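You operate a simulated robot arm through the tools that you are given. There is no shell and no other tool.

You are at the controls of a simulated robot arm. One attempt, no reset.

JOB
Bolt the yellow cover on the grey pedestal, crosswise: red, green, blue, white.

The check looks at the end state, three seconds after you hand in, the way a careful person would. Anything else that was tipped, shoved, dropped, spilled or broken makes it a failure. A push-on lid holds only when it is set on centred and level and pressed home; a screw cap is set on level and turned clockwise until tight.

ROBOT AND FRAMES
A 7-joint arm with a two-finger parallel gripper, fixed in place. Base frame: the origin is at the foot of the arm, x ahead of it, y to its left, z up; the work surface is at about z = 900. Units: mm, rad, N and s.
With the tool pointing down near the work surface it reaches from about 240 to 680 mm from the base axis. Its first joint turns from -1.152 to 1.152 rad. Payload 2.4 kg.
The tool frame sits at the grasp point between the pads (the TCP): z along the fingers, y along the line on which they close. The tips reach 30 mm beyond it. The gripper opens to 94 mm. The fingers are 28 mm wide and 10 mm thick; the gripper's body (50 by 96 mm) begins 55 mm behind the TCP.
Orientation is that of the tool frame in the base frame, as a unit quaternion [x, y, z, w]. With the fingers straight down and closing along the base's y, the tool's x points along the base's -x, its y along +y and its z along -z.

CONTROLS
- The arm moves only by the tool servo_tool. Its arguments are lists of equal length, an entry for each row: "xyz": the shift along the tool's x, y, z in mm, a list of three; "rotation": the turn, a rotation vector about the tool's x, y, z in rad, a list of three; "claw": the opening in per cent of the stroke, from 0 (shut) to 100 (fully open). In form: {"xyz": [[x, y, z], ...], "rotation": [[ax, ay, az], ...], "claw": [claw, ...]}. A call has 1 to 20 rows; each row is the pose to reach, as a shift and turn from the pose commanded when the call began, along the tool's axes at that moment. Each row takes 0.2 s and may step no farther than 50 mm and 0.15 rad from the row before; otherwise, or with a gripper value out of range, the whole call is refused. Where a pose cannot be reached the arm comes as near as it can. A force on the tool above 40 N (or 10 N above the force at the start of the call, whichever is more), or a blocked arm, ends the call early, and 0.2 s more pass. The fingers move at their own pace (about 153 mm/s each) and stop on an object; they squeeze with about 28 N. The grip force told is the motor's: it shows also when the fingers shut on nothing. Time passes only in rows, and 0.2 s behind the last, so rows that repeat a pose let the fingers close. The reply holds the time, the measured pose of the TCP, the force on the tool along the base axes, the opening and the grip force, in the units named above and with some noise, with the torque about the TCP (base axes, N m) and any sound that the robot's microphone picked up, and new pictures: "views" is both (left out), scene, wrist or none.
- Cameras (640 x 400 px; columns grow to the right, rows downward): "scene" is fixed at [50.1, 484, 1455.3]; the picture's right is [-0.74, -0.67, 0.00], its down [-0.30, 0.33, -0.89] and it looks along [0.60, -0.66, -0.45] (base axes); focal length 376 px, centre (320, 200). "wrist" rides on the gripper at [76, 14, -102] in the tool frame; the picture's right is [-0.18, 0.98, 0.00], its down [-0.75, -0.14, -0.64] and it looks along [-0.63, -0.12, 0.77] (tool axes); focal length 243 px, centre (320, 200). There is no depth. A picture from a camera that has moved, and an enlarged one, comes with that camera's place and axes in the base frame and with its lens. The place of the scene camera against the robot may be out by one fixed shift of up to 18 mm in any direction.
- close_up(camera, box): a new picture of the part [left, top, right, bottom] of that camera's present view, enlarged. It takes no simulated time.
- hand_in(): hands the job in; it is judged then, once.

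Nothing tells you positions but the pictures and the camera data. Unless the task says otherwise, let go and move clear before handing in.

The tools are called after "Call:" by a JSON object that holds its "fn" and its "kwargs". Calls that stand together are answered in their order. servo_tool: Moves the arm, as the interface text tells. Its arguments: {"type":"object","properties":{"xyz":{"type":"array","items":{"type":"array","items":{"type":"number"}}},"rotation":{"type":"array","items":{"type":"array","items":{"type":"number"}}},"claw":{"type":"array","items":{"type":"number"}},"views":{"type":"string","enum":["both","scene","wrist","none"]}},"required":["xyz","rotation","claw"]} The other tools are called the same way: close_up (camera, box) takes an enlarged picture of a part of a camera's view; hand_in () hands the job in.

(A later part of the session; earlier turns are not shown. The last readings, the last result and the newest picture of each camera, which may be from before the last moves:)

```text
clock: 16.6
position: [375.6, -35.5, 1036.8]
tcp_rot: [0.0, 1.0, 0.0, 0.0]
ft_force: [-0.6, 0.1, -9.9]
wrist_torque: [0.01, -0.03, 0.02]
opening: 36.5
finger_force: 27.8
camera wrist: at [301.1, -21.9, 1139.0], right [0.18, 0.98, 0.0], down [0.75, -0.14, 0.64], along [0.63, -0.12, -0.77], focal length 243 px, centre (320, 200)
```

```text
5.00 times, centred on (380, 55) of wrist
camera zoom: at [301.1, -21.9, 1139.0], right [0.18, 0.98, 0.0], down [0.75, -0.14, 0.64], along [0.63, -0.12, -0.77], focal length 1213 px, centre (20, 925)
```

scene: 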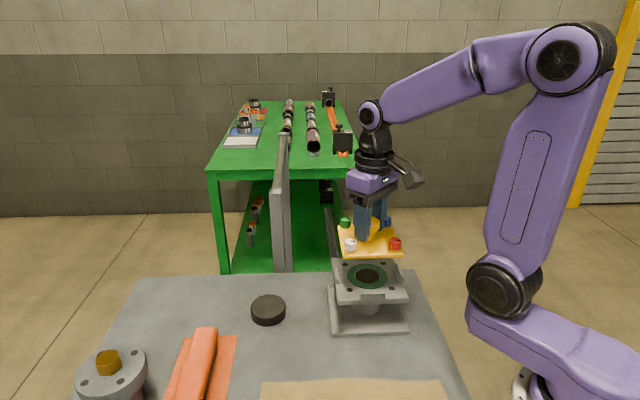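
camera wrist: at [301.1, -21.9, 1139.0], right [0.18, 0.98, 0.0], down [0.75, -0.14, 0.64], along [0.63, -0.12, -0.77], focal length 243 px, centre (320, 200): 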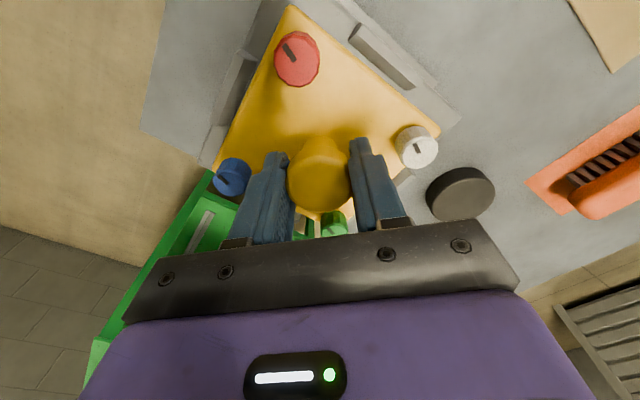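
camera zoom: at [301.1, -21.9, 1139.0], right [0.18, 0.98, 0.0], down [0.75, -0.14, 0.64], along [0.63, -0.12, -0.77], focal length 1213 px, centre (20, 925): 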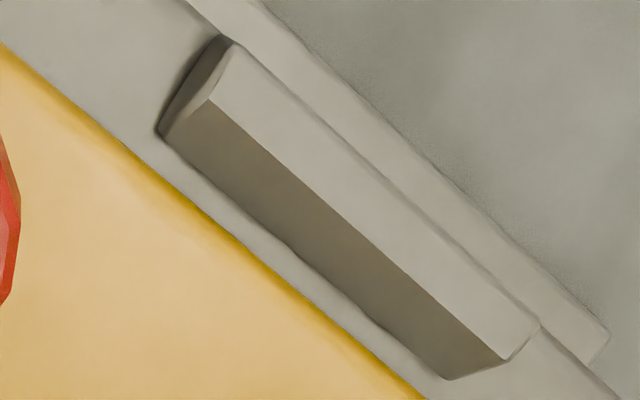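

All the gaps come out at about 2.6–3.6 mm, so the cover is well centred. I'll make a tiny correction and lower it to the seat.

Call:
{"fn": "servo_tool", "kwargs": {"xyz": [[0.3, -0.25, 1], [0.3, -0.25, 2], [0.3, -0.25, 2.7], [0.3, -0.25, 3.4], [0.3, -0.25, 4.1], [0.3, -0.25, 4.8], [0.3, -0.25, 4.8]], "rotation": [[0, 0, 0], [0, 0, 0], [0, 0, 0], [0, 0, 0], [0, 0, 0], [0, 0, 0], [0, 0, 0]], "claw": [0, 0, 0, 0, 0, 0, 0], "views": "none"}}

Call:
{"fn": "close_up", "kwargs": {"camera": "scene", "box": [320, 230, 420, 310]}}

```text
clock: 18.2
position: [374.3, -35.8, 1032.5]
tcp_rot: [0.0, 1.0, 0.0, 0.001]
ft_force: [1.0, 4.8, 23.1]
wrist_torque: [0.1, -0.16, 0.05]
opening: 36.7
finger_force: 28.1
```

```text
5.00 times, centred on (370, 270) of scene
camera zoom: at [49.8, 484.2, 1455.3], right [-0.74, -0.67, 0.0], down [-0.3, 0.33, -0.89], along [0.6, -0.66, -0.45], focal length 1879 px, centre (70, -150)
```

zoom: 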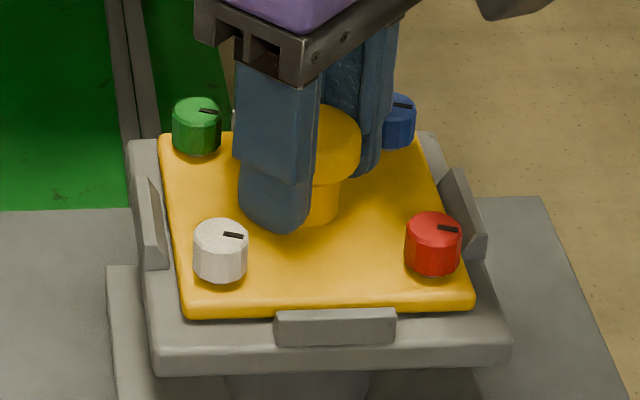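

There's contact at 23 N, at the expected seat height. I'll release the knob carefully and rise.

Call:
{"fn": "servo_tool", "kwargs": {"xyz": [[0, 0, -0.5], [0, 0, -0.5], [0, 0, -0.5], [0, 0, -10], [0, 0, -30], [0, 0, -60], [0, 0, -90], [0, 0, -100], [0, 0, -100]], "rotation": [[0, 0, 0], [0, 0, 0], [0, 0, 0], [0, 0, 0], [0, 0, 0], [0, 0, 0], [0, 0, 0], [0, 0, 0], [0, 0, 0]], "claw": [35, 55, 58, 58, 58, 58, 58, 58, 58], "views": "both"}}

Call:
{"fn": "close_up", "kwargs": {"camera": "scene", "box": [320, 230, 420, 310]}}

Call:
{"fn": "close_up", "kwargs": {"camera": "wrist", "box": [200, 0, 440, 150]}}

```text
clock: 20.2
position: [375.2, -35.3, 1132.1]
tcp_rot: [0.001, 1.0, 0.001, 0.0]
ft_force: [-1.0, 0.9, 0.3]
wrist_torque: [0.0, -0.02, -0.01]
opening: 54.7
finger_force: 0.1
camera wrist: at [299.9, -21.4, 1235.5], right [0.18, 0.98, 0.0], down [0.75, -0.14, 0.64], along [0.63, -0.12, -0.77], focal length 243 px, centre (320, 200)
```

scene: 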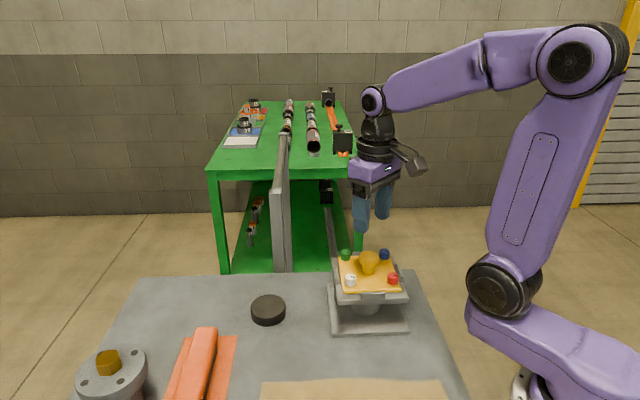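
wrist: 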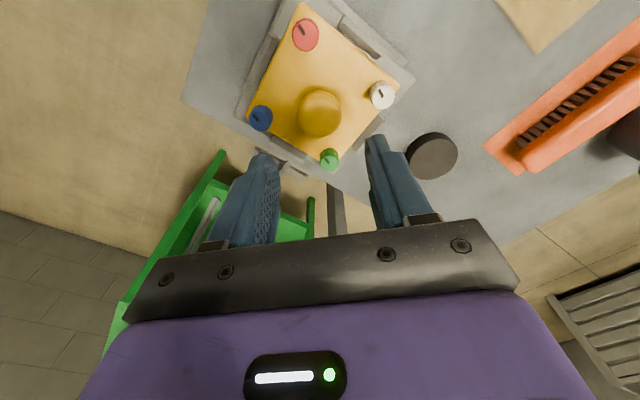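

```text
5.00 times, centred on (370, 270) of scene
camera zoom: at [50.1, 484.0, 1455.3], right [-0.74, -0.67, 0.0], down [-0.3, 0.33, -0.89], along [0.6, -0.66, -0.45], focal length 1879 px, centre (70, -150)
```

zoom: 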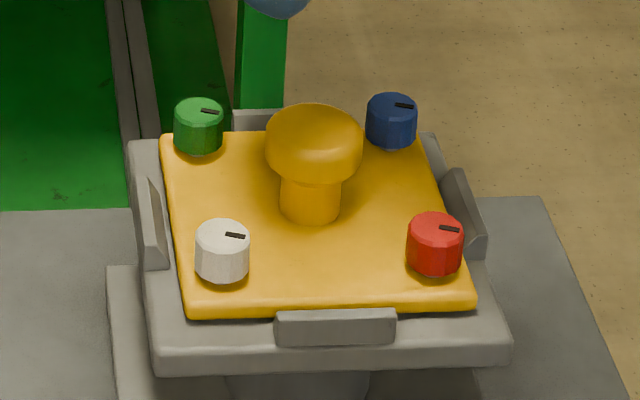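

```text
2.67 times, centred on (320, 75) of wrist
camera zoom: at [299.9, -21.4, 1235.5], right [0.18, 0.98, 0.0], down [0.75, -0.14, 0.64], along [0.63, -0.12, -0.77], focal length 647 px, centre (320, 533)
```

zoom: 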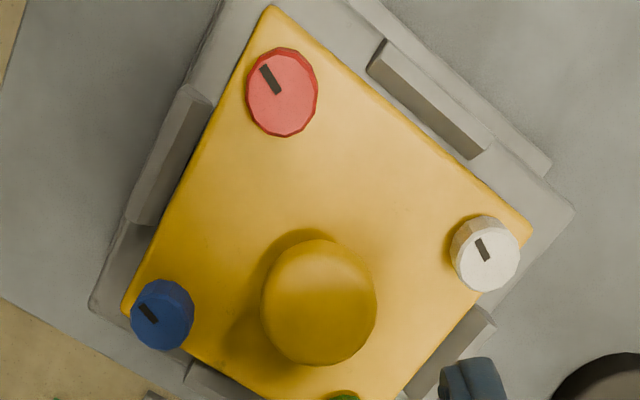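

The cover sits square in the lugs. I'll now move over the red bolt at about (320, -36) and check the alignment before gripping it.

Call:
{"fn": "servo_tool", "kwargs": {"xyz": [[20, -0.2, 0], [40, -0.4, 10], [56, -0.5, 25], [56, -0.5, 45], [56, -0.5, 65], [56, -0.5, 72], [56, -0.5, 72]], "rotation": [[0, 0, 0], [0, 0, 0], [0, 0, 0], [0, 0, 0], [0, 0, 0], [0, 0, 0], [0, 0, 0]], "claw": [50, 50, 48, 48, 48, 48, 48], "views": "wrist"}}

Call:
{"fn": "close_up", "kwargs": {"camera": "wrist", "box": [240, 80, 400, 220]}}

Call:
{"fn": "close_up", "kwargs": {"camera": "scene", "box": [330, 210, 430, 310]}}

```text
clock: 21.8
position: [317.1, -36.7, 1057.9]
tcp_rot: [0.0, 1.0, 0.0, 0.0]
ft_force: [-0.6, 0.8, -0.1]
wrist_torque: [0.0, 0.0, 0.01]
opening: 45.2
finger_force: 0.1
camera wrist: at [243.0, -23.3, 1161.4], right [0.18, 0.98, 0.0], down [0.75, -0.14, 0.64], along [0.63, -0.12, -0.77], focal length 243 px, centre (320, 200)
```

wrist: 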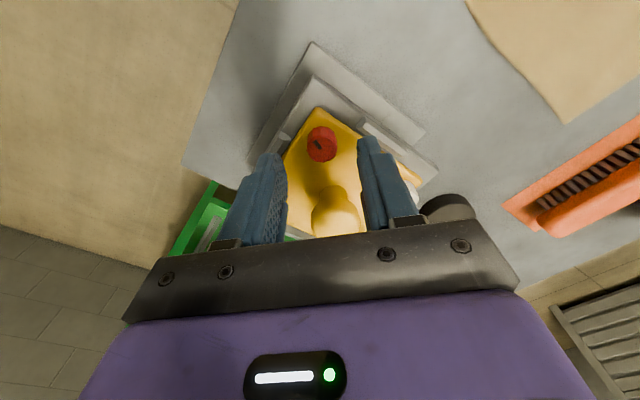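

```text
2.86 times, centred on (320, 150) of wrist
camera zoom: at [243.0, -23.3, 1161.4], right [0.18, 0.98, 0.0], down [0.75, -0.14, 0.64], along [0.63, -0.12, -0.77], focal length 693 px, centre (320, 343)
```

zoom: 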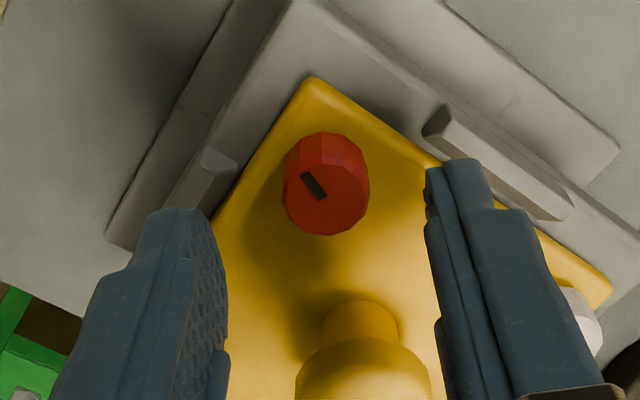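

```text
4.00 times, centred on (380, 260) of scene
camera zoom: at [50.1, 484.0, 1455.3], right [-0.74, -0.67, 0.0], down [-0.3, 0.33, -0.89], along [0.6, -0.66, -0.45], focal length 1504 px, centre (80, -40)
```

zoom: 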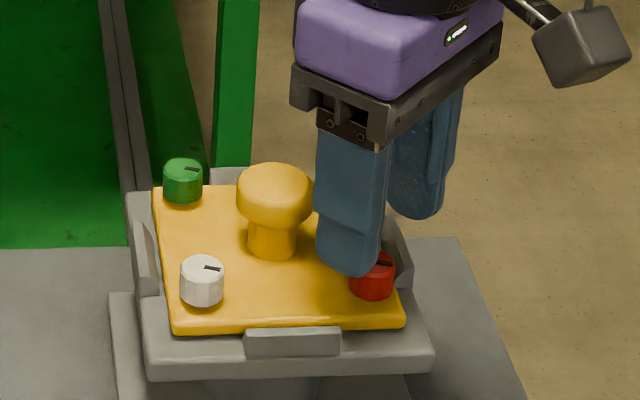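

The red head is about 2 mm ahead in +x and 1.2 mm in +y from the tool axis. I'll correct that, turn the wrist back 1.05 rad for more travel, then descend and grip.

Call:
{"fn": "servo_tool", "kwargs": {"xyz": [[-1, 0.6, 0], [-2, 1.2, 0], [-2, 1.2, 0], [-2, 1.2, 0], [-2, 1.2, 0], [-2, 1.2, 0], [-2, 1.2, 0], [-2, 1.2, 0], [-2, 1.2, 8], [-2, 1.2, 15], [-2, 1.2, 22], [-2, 1.2, 28], [-2, 1.2, 28]], "rotation": [[0, 0, -0.15], [0, 0, -0.3], [0, 0, -0.45], [0, 0, -0.6], [0, 0, -0.75], [0, 0, -0.9], [0, 0, -1.05], [0, 0, -1.05], [0, 0, -1.05], [0, 0, -1.05], [0, 0, -1.05], [0, 0, -1.05], [0, 0, -1.05]], "claw": [38, 38, 38, 38, 38, 38, 38, 38, 38, 38, 38, 38, 38], "views": "both"}}

Call:
{"fn": "close_up", "kwargs": {"camera": "wrist", "box": [240, 80, 400, 240]}}

Call:
{"fn": "close_up", "kwargs": {"camera": "scene", "box": [340, 220, 430, 310]}}

```text
clock: 24.4
position: [324.0, -36.0, 1035.3]
tcp_rot: [-0.501, 0.865, -0.003, 0.005]
ft_force: [-8.6, -0.5, 15.6]
wrist_torque: [-0.06, -0.48, -0.03]
opening: 31.6
finger_force: 0.1
stopped in row 13: the force on the tool passed its limit at 47 N (the readings are from after the stop); the commanded pose is now the measured one
camera wrist: at [274.1, -95.3, 1137.9], right [-0.76, 0.65, -0.01], down [0.49, 0.58, 0.65], along [0.42, 0.49, -0.76], focal length 243 px, centre (320, 200)
```

scene: 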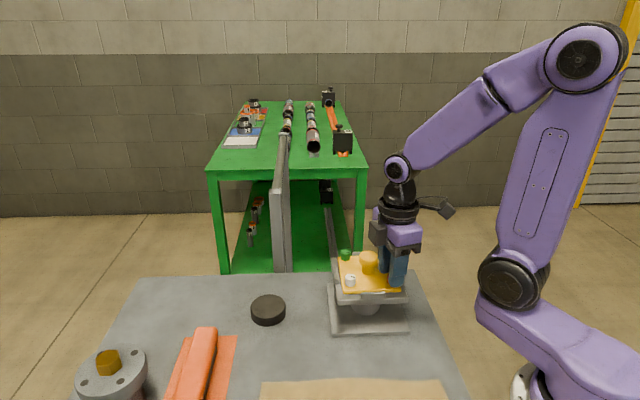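
wrist: 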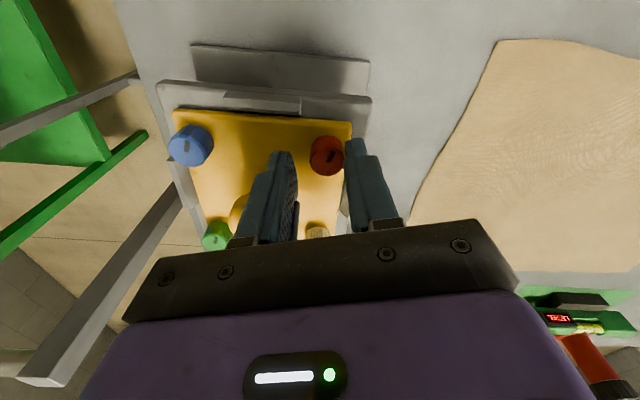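

```text
2.50 times, centred on (320, 160) of wrist
camera zoom: at [274.1, -95.3, 1137.9], right [-0.76, 0.65, -0.01], down [0.49, 0.58, 0.65], along [0.42, 0.49, -0.76], focal length 606 px, centre (320, 300)
```

zoom: 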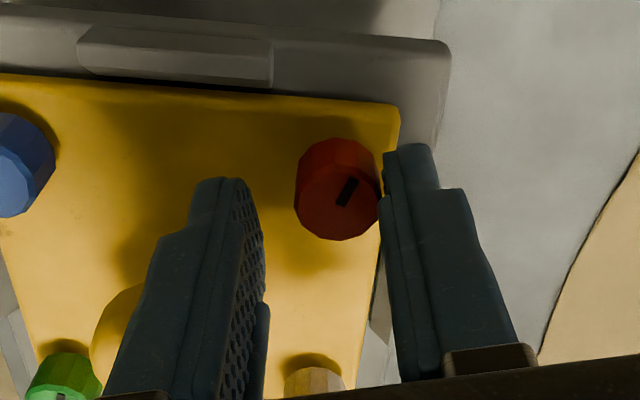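

```text
4.44 times, centred on (385, 265) of scene
camera zoom: at [49.6, 484.1, 1455.3], right [-0.74, -0.67, 0.0], down [-0.3, 0.33, -0.89], along [0.6, -0.66, -0.45], focal length 1671 px, centre (31, -89)
```

zoom: 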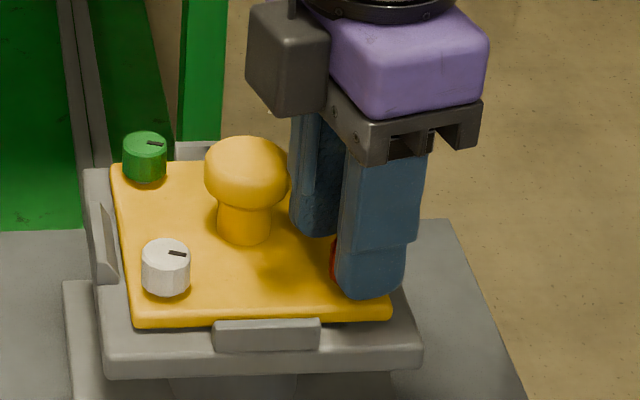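

A finger touched something at 47 N and the tool ended about 4 mm off in +x. I'll back straight up and re-check the free-space alignment at this yaw.

Call:
{"fn": "servo_tool", "kwargs": {"xyz": [[0, 0, -5], [0, 0, -15], [0, 0, -25], [0, 0, -25]], "rotation": [[0, 0, 0], [0, 0, 0], [0, 0, 0], [0, 0, 0]], "claw": [38, 38, 38, 38], "views": "both"}}

Call:
{"fn": "close_up", "kwargs": {"camera": "wrist", "box": [240, 80, 400, 240]}}

Call:
{"fn": "close_up", "kwargs": {"camera": "scene", "box": [320, 210, 430, 310]}}

```text
clock: 25.4
position: [324.7, -35.9, 1059.5]
tcp_rot: [-0.501, 0.866, -0.002, 0.004]
ft_force: [0.1, 0.4, -0.1]
wrist_torque: [0.01, -0.03, 0.01]
opening: 35.7
finger_force: 0.0
camera wrist: at [274.9, -95.6, 1161.9], right [-0.76, 0.65, -0.01], down [0.49, 0.58, 0.65], along [0.42, 0.49, -0.76], focal length 243 px, centre (320, 200)
```

scene: 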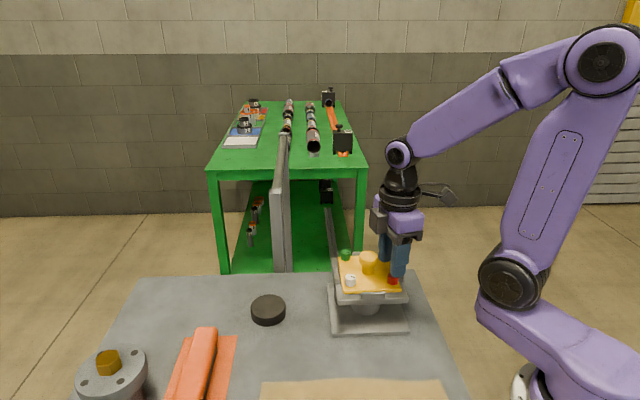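
wrist: 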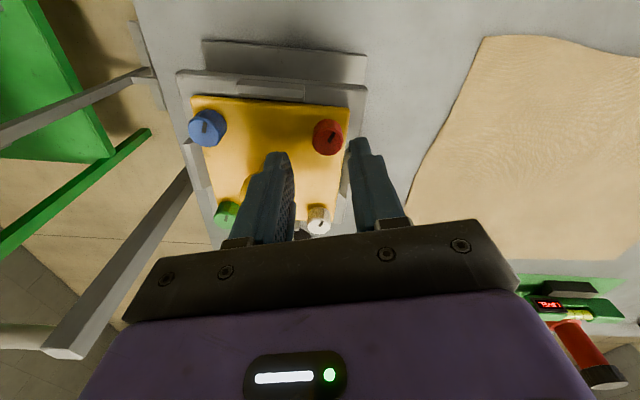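

```text
2.50 times, centred on (320, 160) of wrist
camera zoom: at [274.9, -95.6, 1161.9], right [-0.76, 0.65, -0.01], down [0.49, 0.58, 0.65], along [0.42, 0.49, -0.76], focal length 606 px, centre (320, 300)
```

zoom: 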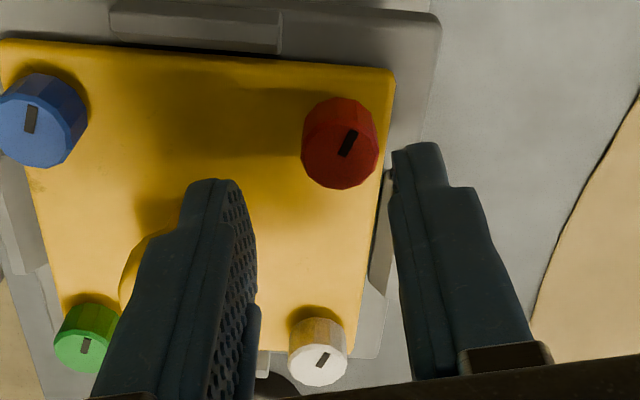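

```text
4.00 times, centred on (375, 260) of scene
camera zoom: at [50.1, 484.0, 1455.3], right [-0.74, -0.67, 0.0], down [-0.3, 0.33, -0.89], along [0.6, -0.66, -0.45], focal length 1504 px, centre (100, -40)
```

zoom: 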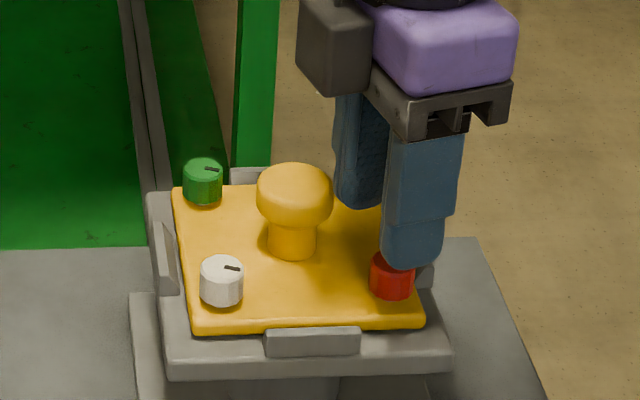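

With the stop the commanded pose became the displaced one, about 5 mm off in +x and slightly tilted. I'll recentre and level at this safe height, then look again.

Call:
{"fn": "servo_tool", "kwargs": {"xyz": [[1.5, 2.2, 0], [2.9, 4.4, 0], [2.9, 4.4, 0], [2.9, 4.4, 0]], "rotation": [[-0.004, 0.002, 0], [-0.0077, 0.0044, 0], [-0.0077, 0.0044, 0], [-0.0077, 0.0044, 0]], "claw": [38, 38, 38, 38], "views": "wrist"}}

Call:
{"fn": "close_up", "kwargs": {"camera": "wrist", "box": [240, 80, 400, 240]}}

Call:
{"fn": "close_up", "kwargs": {"camera": "scene", "box": [320, 210, 430, 310]}}

```text
clock: 26.4
position: [318.7, -35.8, 1060.3]
tcp_rot: [-0.501, 0.865, -0.001, 0.001]
ft_force: [0.9, -0.4, 0.0]
wrist_torque: [0.01, -0.01, 0.03]
opening: 36.0
finger_force: 0.1
camera wrist: at [270.1, -95.4, 1162.8], right [-0.76, 0.65, 0.0], down [0.5, 0.58, 0.64], along [0.42, 0.49, -0.77], focal length 243 px, centre (320, 200)
```

wrist: 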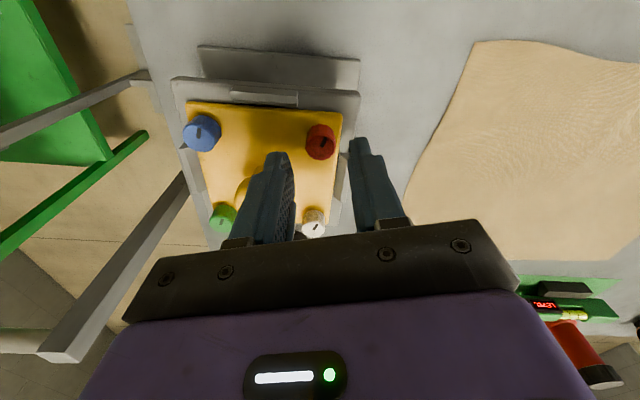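

```text
2.50 times, centred on (320, 160) of wrist
camera zoom: at [270.1, -95.4, 1162.8], right [-0.76, 0.65, 0.0], down [0.5, 0.58, 0.64], along [0.42, 0.49, -0.77], focal length 606 px, centre (320, 300)
```

zoom: 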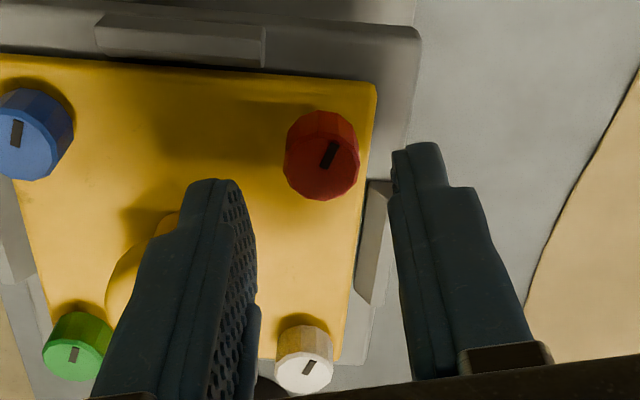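

```text
4.00 times, centred on (375, 260) of scene
camera zoom: at [50.1, 484.0, 1455.3], right [-0.74, -0.67, 0.0], down [-0.3, 0.33, -0.89], along [0.6, -0.66, -0.45], focal length 1504 px, centre (100, -40)
```

zoom: 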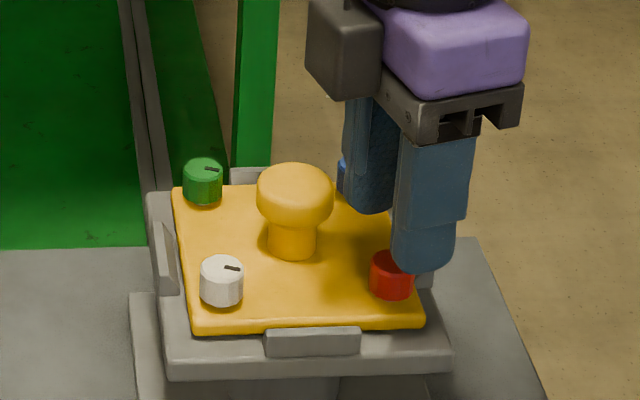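

Recentring worked: the bolt is now on the tool axis. The earlier contact was probably a finger catching the knob, so I'll use a milder yaw of -0.7 rad and a narrower opening, and descend to just above the bolt.

Call:
{"fn": "servo_tool", "kwargs": {"xyz": [[0.5, 0, 0], [1, 0, 0], [1, 0, 4], [1, 0, 9], [1, 0, 12], [1, 0, 12]], "rotation": [[0, 0, 0.12], [0, 0, 0.24], [0, 0, 0.35], [0, 0, 0.35], [0, 0, 0.35], [0, 0, 0.35]], "claw": [34, 34, 34, 34, 34, 34], "views": "wrist"}}

Call:
{"fn": "close_up", "kwargs": {"camera": "wrist", "box": [240, 80, 400, 240]}}

Call:
{"fn": "close_up", "kwargs": {"camera": "scene", "box": [340, 220, 430, 310]}}

```text
clock: 27.9
position: [317.6, -36.5, 1048.5]
tcp_rot: [-0.343, 0.939, -0.001, 0.001]
ft_force: [-0.5, -0.5, -0.1]
wrist_torque: [0.02, 0.01, 0.02]
opening: 31.9
finger_force: 0.0
camera wrist: at [251.8, -74.6, 1151.3], right [-0.49, 0.87, 0.0], down [0.67, 0.38, 0.64], along [0.56, 0.32, -0.77], focal length 243 px, centre (320, 200)
```

wrist: 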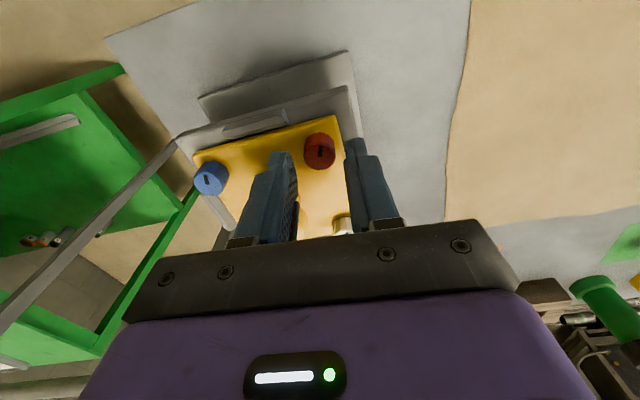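

```text
2.50 times, centred on (320, 160) of wrist
camera zoom: at [251.8, -74.6, 1151.3], right [-0.49, 0.87, 0.0], down [0.67, 0.38, 0.64], along [0.56, 0.32, -0.77], focal length 606 px, centre (320, 300)
```

zoom: 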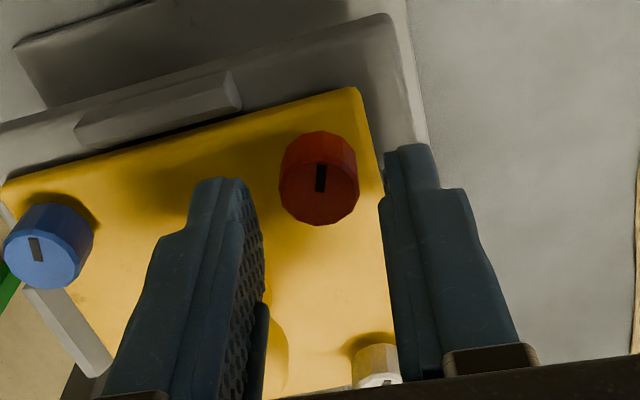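

```text
4.44 times, centred on (385, 265) of scene
camera zoom: at [50.1, 484.0, 1455.3], right [-0.74, -0.67, 0.0], down [-0.3, 0.33, -0.89], along [0.6, -0.66, -0.45], focal length 1671 px, centre (31, -89)
```

zoom: 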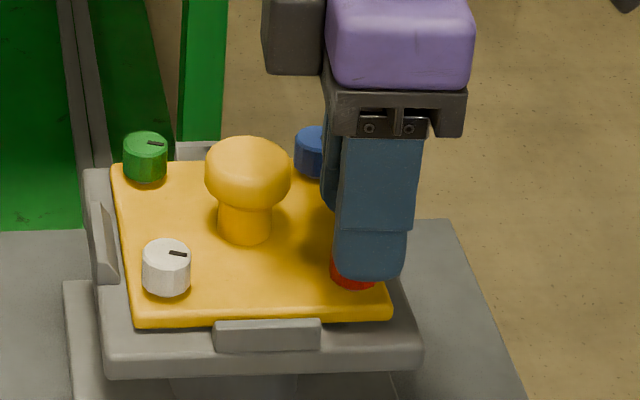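

The tool axis is right over the red bolt. I'll descend 18 mm.

Call:
{"fn": "servo_tool", "kwargs": {"xyz": [[0, 0, 4], [0, 0, 8], [0, 0, 12], [0, 0, 15], [0, 0, 18], [0, 0, 18]], "rotation": [[0, 0, 0], [0, 0, 0], [0, 0, 0], [0, 0, 0], [0, 0, 0], [0, 0, 0]], "claw": [34, 34, 34, 34, 34, 34], "views": "wrist"}}

Call:
{"fn": "close_up", "kwargs": {"camera": "wrist", "box": [240, 80, 400, 240]}}

Call:
{"fn": "close_up", "kwargs": {"camera": "scene", "box": [340, 220, 430, 310]}}

```text
clock: 29.2
position: [317.0, -36.6, 1029.9]
tcp_rot: [-0.343, 0.939, 0.0, 0.001]
ft_force: [-0.6, 0.5, 0.0]
wrist_torque: [0.0, 0.02, 0.02]
opening: 31.9
finger_force: 0.1
camera wrist: at [252.2, -75.4, 1132.7], right [-0.49, 0.87, 0.0], down [0.67, 0.38, 0.64], along [0.56, 0.32, -0.77], focal length 243 px, centre (320, 200)
```

wrist: 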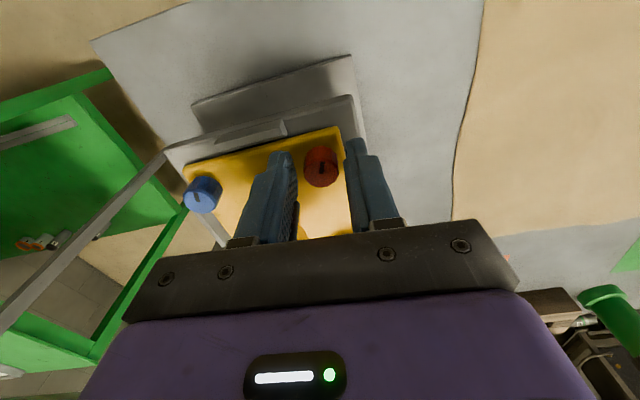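

```text
2.50 times, centred on (320, 160) of wrist
camera zoom: at [252.2, -75.4, 1132.7], right [-0.49, 0.87, 0.0], down [0.67, 0.38, 0.64], along [0.56, 0.32, -0.77], focal length 606 px, centre (320, 300)
```

zoom: 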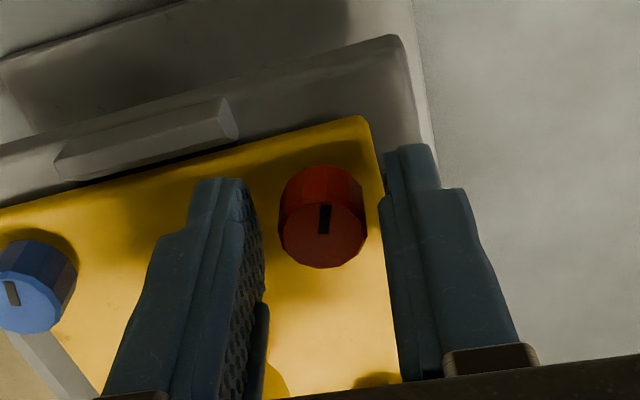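

```text
4.44 times, centred on (385, 265) of scene
camera zoom: at [50.1, 484.0, 1455.3], right [-0.74, -0.67, 0.0], down [-0.3, 0.33, -0.89], along [0.6, -0.66, -0.45], focal length 1671 px, centre (31, -89)
```

zoom: 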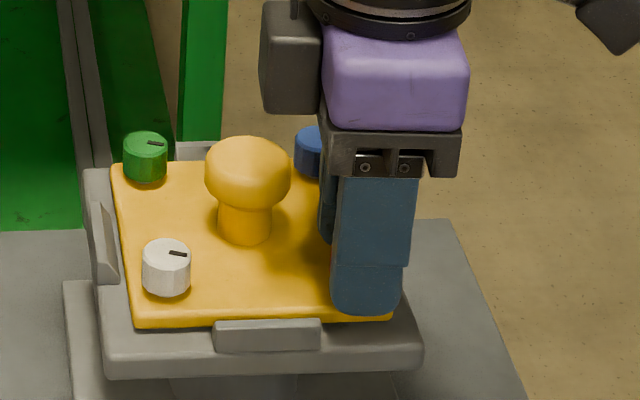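

The fingers straddle the red head with no contact. I'll close on it now.

Call:
{"fn": "servo_tool", "kwargs": {"xyz": [[0, 0, 0], [0, 0, 0], [0, 0, 0]], "rotation": [[0, 0, 0], [0, 0, 0], [0, 0, 0]], "claw": [20, 0, 0], "views": "none"}}

```text
clock: 30.1
position: [316.8, -36.3, 1031.2]
tcp_rot: [-0.343, 0.939, 0.0, 0.0]
ft_force: [-0.6, 0.7, -0.4]
wrist_torque: [0.01, 0.04, 0.02]
opening: 19.6
finger_force: 28.2
```

The head is gripped at 19.6 mm with almost no side force. I'll turn it clockwise in a first small swing.

Call:
{"fn": "servo_tool", "kwargs": {"xyz": [[0, 0, 0], [0, 0, 0], [0, 0, 0], [0, 0, 0], [0, 0, 0]], "rotation": [[0, 0, 0.12], [0, 0, 0.24], [0, 0, 0.36], [0, 0, 0.48], [0, 0, 0.6]], "claw": [0, 0, 0, 0, 0], "views": "wrist"}}

Call:
{"fn": "close_up", "kwargs": {"camera": "wrist", "box": [240, 80, 400, 240]}}

Call:
{"fn": "close_up", "kwargs": {"camera": "scene", "box": [320, 220, 430, 310]}}

```text
clock: 31.2
position: [317.1, -38.3, 1030.3]
tcp_rot: [-0.048, 0.999, 0.0, -0.002]
ft_force: [-4.5, -2.4, -5.0]
wrist_torque: [-0.08, 0.55, 0.02]
opening: 19.7
finger_force: 28.3
camera wrist: at [242.7, -30.9, 1133.3], right [0.09, 1.0, 0.0], down [0.77, -0.07, 0.64], along [0.64, -0.06, -0.77], focal length 243 px, centre (320, 200)
```

wrist: 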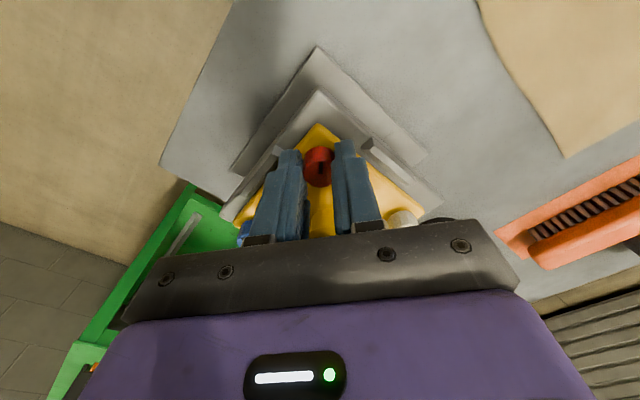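

```text
2.50 times, centred on (320, 160) of wrist
camera zoom: at [242.7, -30.9, 1133.3], right [0.09, 1.0, 0.0], down [0.77, -0.07, 0.64], along [0.64, -0.06, -0.77], focal length 606 px, centre (320, 300)
```

zoom: 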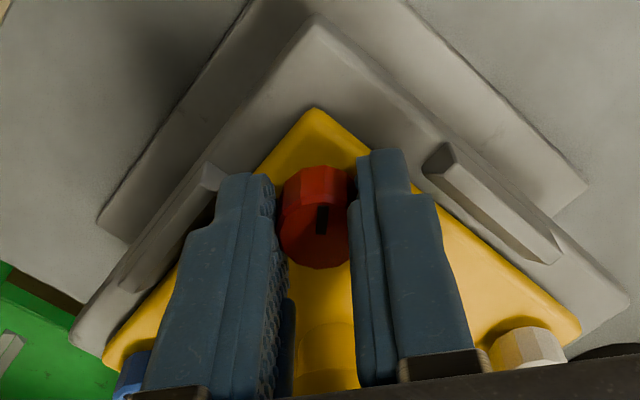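

```text
4.44 times, centred on (375, 265) of scene
camera zoom: at [50.1, 483.9, 1455.4], right [-0.74, -0.67, 0.0], down [-0.3, 0.33, -0.89], along [0.6, -0.66, -0.45], focal length 1671 px, centre (76, -89)
```

zoom: 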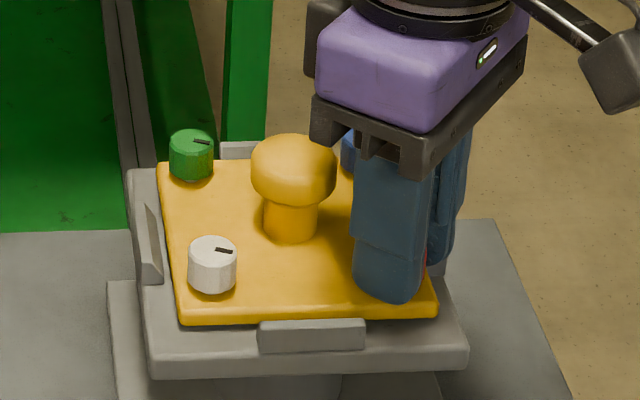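

The bolt turns with the grip and draws down slightly. I'll continue clockwise and follow it down a little.

Call:
{"fn": "servo_tool", "kwargs": {"xyz": [[0, 0, 0.2], [0, 0, 0.3], [0, 0, 0.4], [0, 0, 0.5], [0, 0, 0.6], [0, 0, 0.7]], "rotation": [[0, 0, 0.15], [0, 0, 0.3], [0, 0, 0.45], [0, 0, 0.6], [0, 0, 0.75], [0, 0, 0.9]], "claw": [0, 0, 0, 0, 0, 0], "views": "both"}}

Call:
{"fn": "close_up", "kwargs": {"camera": "wrist", "box": [240, 80, 400, 240]}}

Call:
{"fn": "close_up", "kwargs": {"camera": "scene", "box": [320, 220, 430, 310]}}

```text
clock: 32.6
position: [317.2, -37.5, 1029.0]
tcp_rot: [0.391, 0.921, 0.0, 0.001]
ft_force: [-4.6, 7.9, -0.7]
wrist_torque: [0.44, 0.49, -0.01]
opening: 19.7
finger_force: 28.2
camera wrist: at [277.0, 27.5, 1131.8], right [0.84, 0.55, 0.0], down [0.42, -0.64, 0.64], along [0.35, -0.54, -0.77], focal length 243 px, centre (320, 200)
```

scene: 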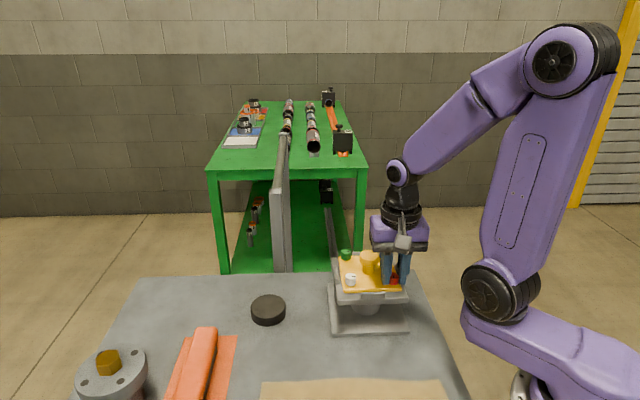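
wrist: 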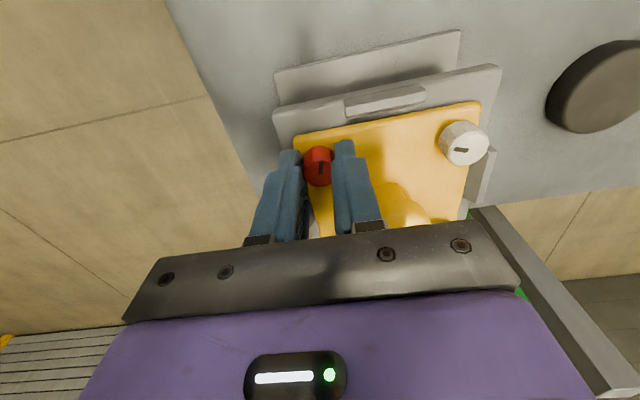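

```text
2.50 times, centred on (320, 160) of wrist
camera zoom: at [277.0, 27.5, 1131.8], right [0.84, 0.55, 0.0], down [0.42, -0.64, 0.64], along [0.35, -0.54, -0.77], focal length 606 px, centre (320, 300)
```

zoom: 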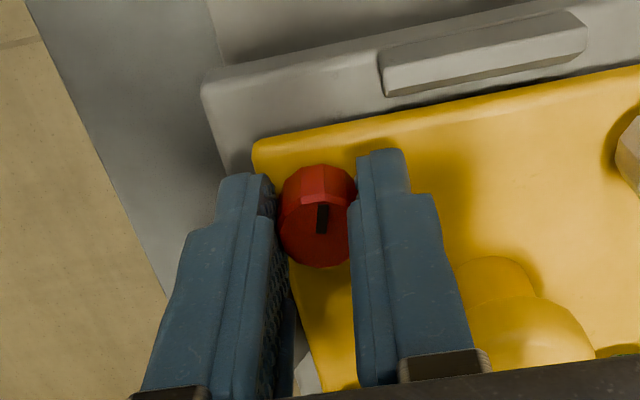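

```text
4.44 times, centred on (375, 265) of scene
camera zoom: at [50.0, 484.2, 1455.3], right [-0.74, -0.67, 0.0], down [-0.3, 0.33, -0.89], along [0.6, -0.66, -0.45], focal length 1671 px, centre (76, -89)
```

zoom: 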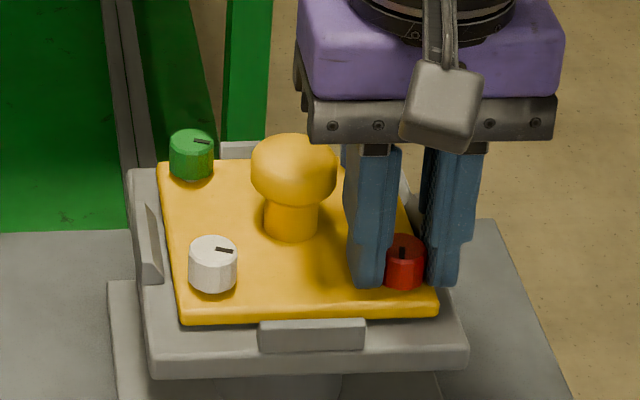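

The red bolt has turned 1.5 rad with no tightening torque yet. I'll release, rise and look to recentre for a regrip.

Call:
{"fn": "servo_tool", "kwargs": {"xyz": [[0, 0, 0], [0, 0, 0], [0, 0, -20], [0, 0, -20]], "rotation": [[0, 0, 0], [0, 0, 0], [0, 0, 0], [0, 0, 0]], "claw": [34, 34, 34, 34], "views": "wrist"}}

Call:
{"fn": "close_up", "kwargs": {"camera": "wrist", "box": [240, 80, 400, 240]}}

Call:
{"fn": "close_up", "kwargs": {"camera": "scene", "box": [320, 220, 430, 310]}}

```text
clock: 33.6
position: [316.8, -37.8, 1047.3]
tcp_rot: [0.39, 0.921, 0.0, 0.001]
ft_force: [-0.5, 0.0, -0.2]
wrist_torque: [0.02, -0.03, 0.03]
opening: 32.0
finger_force: 0.2
camera wrist: at [276.1, 26.8, 1150.5], right [0.83, 0.55, 0.0], down [0.42, -0.64, 0.64], along [0.36, -0.54, -0.77], focal length 243 px, centre (320, 200)
```

wrist: 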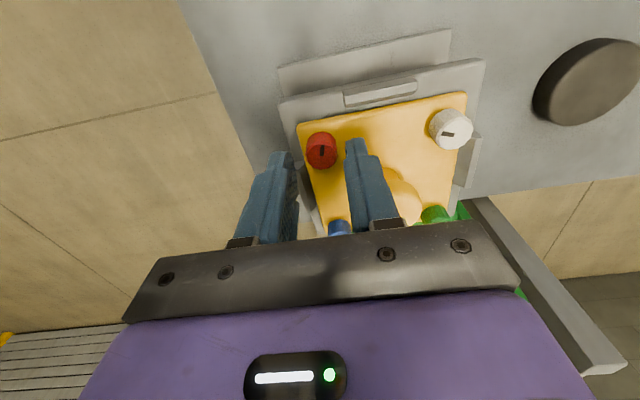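

```text
2.50 times, centred on (320, 160) of wrist
camera zoom: at [276.1, 26.8, 1150.5], right [0.83, 0.55, 0.0], down [0.42, -0.64, 0.64], along [0.36, -0.54, -0.77], focal length 606 px, centre (320, 300)
```

zoom: 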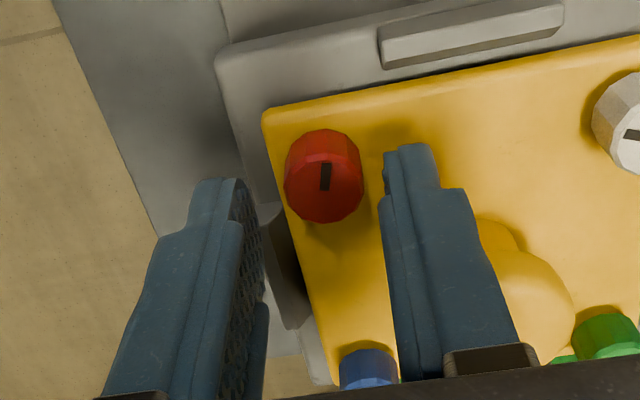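

```text
4.44 times, centred on (375, 265) of scene
camera zoom: at [50.1, 484.0, 1455.3], right [-0.74, -0.67, 0.0], down [-0.3, 0.33, -0.89], along [0.6, -0.66, -0.45], focal length 1671 px, centre (76, -89)
```

zoom: 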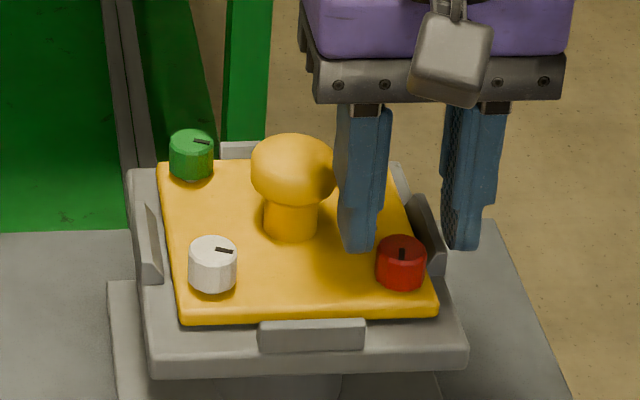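

The tool is centred on the bolt within 1 mm and the mark shows about 90° of clockwise turn. I'll swing back, regrip and turn again.

Call:
{"fn": "servo_tool", "kwargs": {"xyz": [[-0.5, 0.7, 0], [-0.5, 0.7, 0], [-0.5, 0.7, 0], [-0.5, 0.7, 0], [-0.5, 0.7, 0], [-0.5, 0.7, 0], [-0.5, 0.7, 0], [-0.5, 0.7, 0], [-0.5, 0.7, 0], [-0.5, 0.7, 0], [-0.5, 0.7, 0], [-0.5, 0.7, 7], [-0.5, 0.7, 14], [-0.5, 0.7, 20], [-0.5, 0.7, 20], [-0.5, 0.7, 20], [-0.5, 0.7, 20], [-0.5, 0.7, 20]], "rotation": [[0, 0, -0.15], [0, 0, -0.3], [0, 0, -0.45], [0, 0, -0.6], [0, 0, -0.75], [0, 0, -0.9], [0, 0, -1.05], [0, 0, -1.2], [0, 0, -1.35], [0, 0, -1.5], [0, 0, -1.6], [0, 0, -1.6], [0, 0, -1.6], [0, 0, -1.6], [0, 0, -1.6], [0, 0, -1.6], [0, 0, -1.6], [0, 0, -1.6]], "claw": [34, 34, 34, 34, 34, 34, 34, 34, 34, 34, 34, 34, 34, 34, 34, 15, 0, 0], "views": "wrist"}}

Call:
{"fn": "close_up", "kwargs": {"camera": "wrist", "box": [240, 80, 400, 240]}}

```text
clock: 37.5
position: [318.7, -37.6, 1030.0]
tcp_rot: [-0.389, 0.921, -0.001, 0.0]
ft_force: [0.1, -0.5, 0.3]
wrist_torque: [0.08, -0.04, 0.0]
opening: 19.6
finger_force: 28.1
camera wrist: at [256.5, -82.7, 1133.4], right [-0.58, 0.82, 0.0], down [0.63, 0.44, 0.64], along [0.53, 0.37, -0.77], focal length 243 px, centre (320, 200)
```

wrist: 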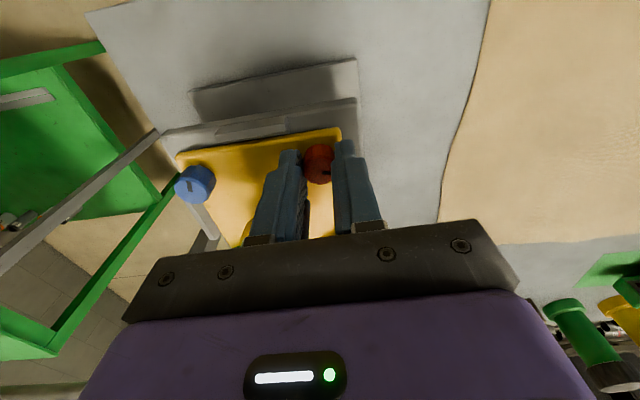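

```text
2.50 times, centred on (320, 160) of wrist
camera zoom: at [256.5, -82.7, 1133.4], right [-0.58, 0.82, 0.0], down [0.63, 0.44, 0.64], along [0.53, 0.37, -0.77], focal length 606 px, centre (320, 300)
```

zoom: 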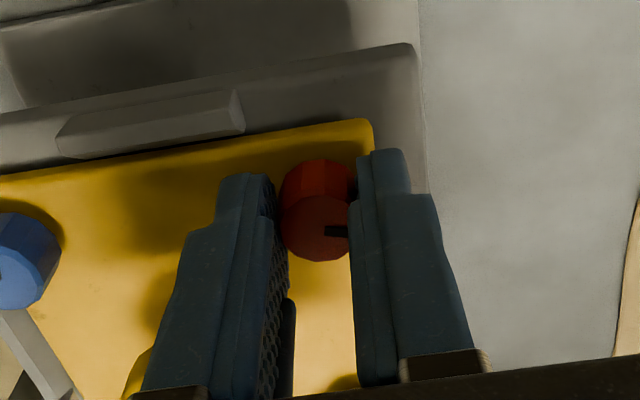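

The regrip is clean. I'll turn another 1.7 rad clockwise.

Call:
{"fn": "servo_tool", "kwargs": {"xyz": [[0, 0, 0.05], [0, 0, 0.1], [0, 0, 0.15], [0, 0, 0.2], [0, 0, 0.25], [0, 0, 0.3], [0, 0, 0.35], [0, 0, 0.4], [0, 0, 0.45], [0, 0, 0.5], [0, 0, 0.5], [0, 0, 0.5]], "rotation": [[0, 0, 0.15], [0, 0, 0.3], [0, 0, 0.45], [0, 0, 0.6], [0, 0, 0.75], [0, 0, 0.9], [0, 0, 1.05], [0, 0, 1.2], [0, 0, 1.35], [0, 0, 1.5], [0, 0, 1.65], [0, 0, 1.7]], "claw": [0, 0, 0, 0, 0, 0, 0, 0, 0, 0, 0, 0], "views": "wrist"}}

Call:
{"fn": "close_up", "kwargs": {"camera": "wrist", "box": [240, 80, 400, 240]}}

Call:
{"fn": "close_up", "kwargs": {"camera": "scene", "box": [320, 220, 430, 310]}}

```text
clock: 40.0
position: [318.7, -38.5, 1028.6]
tcp_rot: [0.436, 0.9, 0.0, 0.001]
ft_force: [-6.1, -11.5, 0.3]
wrist_torque: [-0.64, 0.16, 0.13]
opening: 20.3
finger_force: 27.9
camera wrist: at [284.8, 30.6, 1131.9], right [0.89, 0.46, 0.0], down [0.35, -0.68, 0.64], along [0.3, -0.57, -0.77], focal length 243 px, centre (320, 200)
```

wrist: 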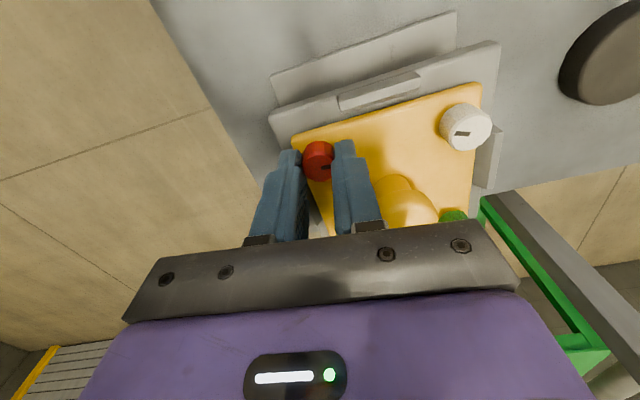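

```text
2.50 times, centred on (320, 160) of wrist
camera zoom: at [284.8, 30.6, 1131.9], right [0.89, 0.46, 0.0], down [0.35, -0.68, 0.64], along [0.3, -0.57, -0.77], focal length 606 px, centre (320, 300)
```

zoom: 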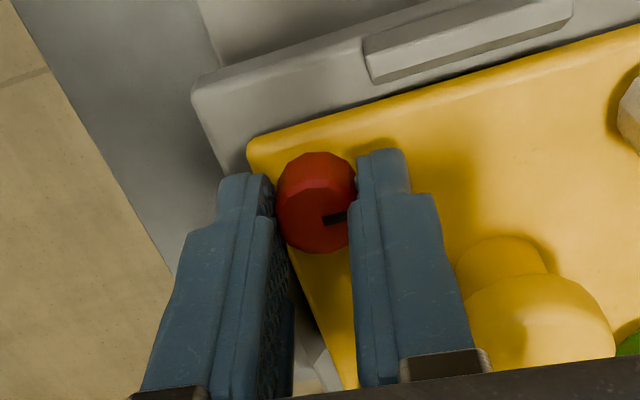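

```text
4.44 times, centred on (375, 265) of scene
camera zoom: at [49.9, 483.7, 1455.5], right [-0.74, -0.67, 0.0], down [-0.3, 0.33, -0.89], along [0.6, -0.66, -0.45], focal length 1671 px, centre (76, -89)
```

zoom: 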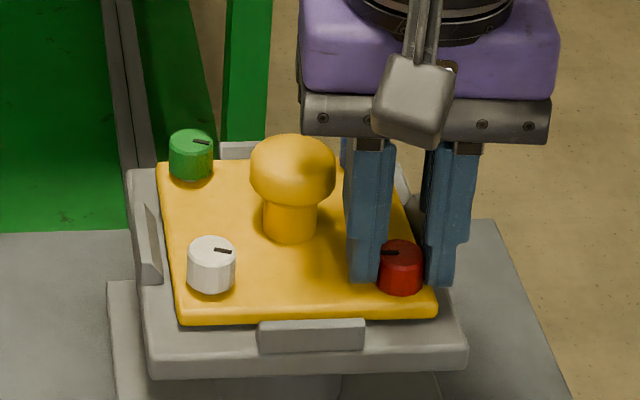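

The mark lags the fingers by about 12° and there's some torque now, so the bolt may be starting to tighten. I'll release, look, recentre and go again.

Call:
{"fn": "servo_tool", "kwargs": {"xyz": [[0, 0, 0], [0, 0, 0], [0, 0, -20], [0, 0, -20]], "rotation": [[0, 0, 0], [0, 0, 0], [0, 0, 0], [0, 0, 0]], "claw": [34, 34, 34, 34], "views": "wrist"}}

Call:
{"fn": "close_up", "kwargs": {"camera": "wrist", "box": [240, 80, 400, 240]}}

Call:
{"fn": "close_up", "kwargs": {"camera": "scene", "box": [330, 240, 420, 310]}}

```text
clock: 41.0
position: [319.1, -36.6, 1048.6]
tcp_rot: [0.436, 0.9, 0.0, 0.001]
ft_force: [-0.3, -0.6, 0.2]
wrist_torque: [0.01, 0.0, 0.03]
opening: 32.0
finger_force: 0.0
camera wrist: at [284.6, 30.9, 1151.1], right [0.88, 0.47, 0.0], down [0.36, -0.68, 0.64], along [0.3, -0.57, -0.77], focal length 243 px, centre (320, 200)
```

wrist: 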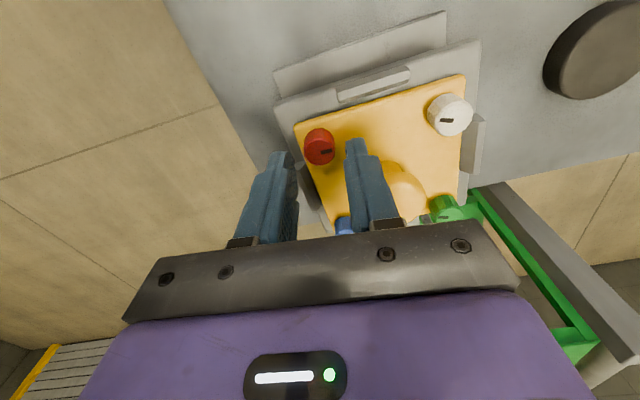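

```text
2.50 times, centred on (320, 160) of wrist
camera zoom: at [284.6, 30.9, 1151.1], right [0.88, 0.47, 0.0], down [0.36, -0.68, 0.64], along [0.3, -0.57, -0.77], focal length 606 px, centre (320, 300)
```

zoom: 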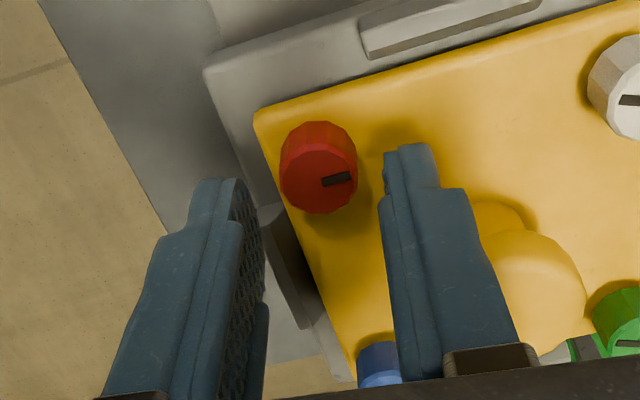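

```text
5.71 times, centred on (375, 275) of scene
camera zoom: at [50.1, 484.0, 1455.3], right [-0.74, -0.67, 0.0], down [-0.3, 0.33, -0.89], along [0.6, -0.66, -0.45], focal length 2148 px, centre (6, -229)
```

zoom: 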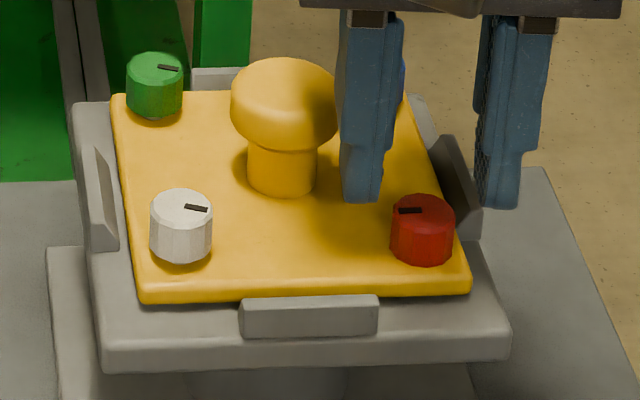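

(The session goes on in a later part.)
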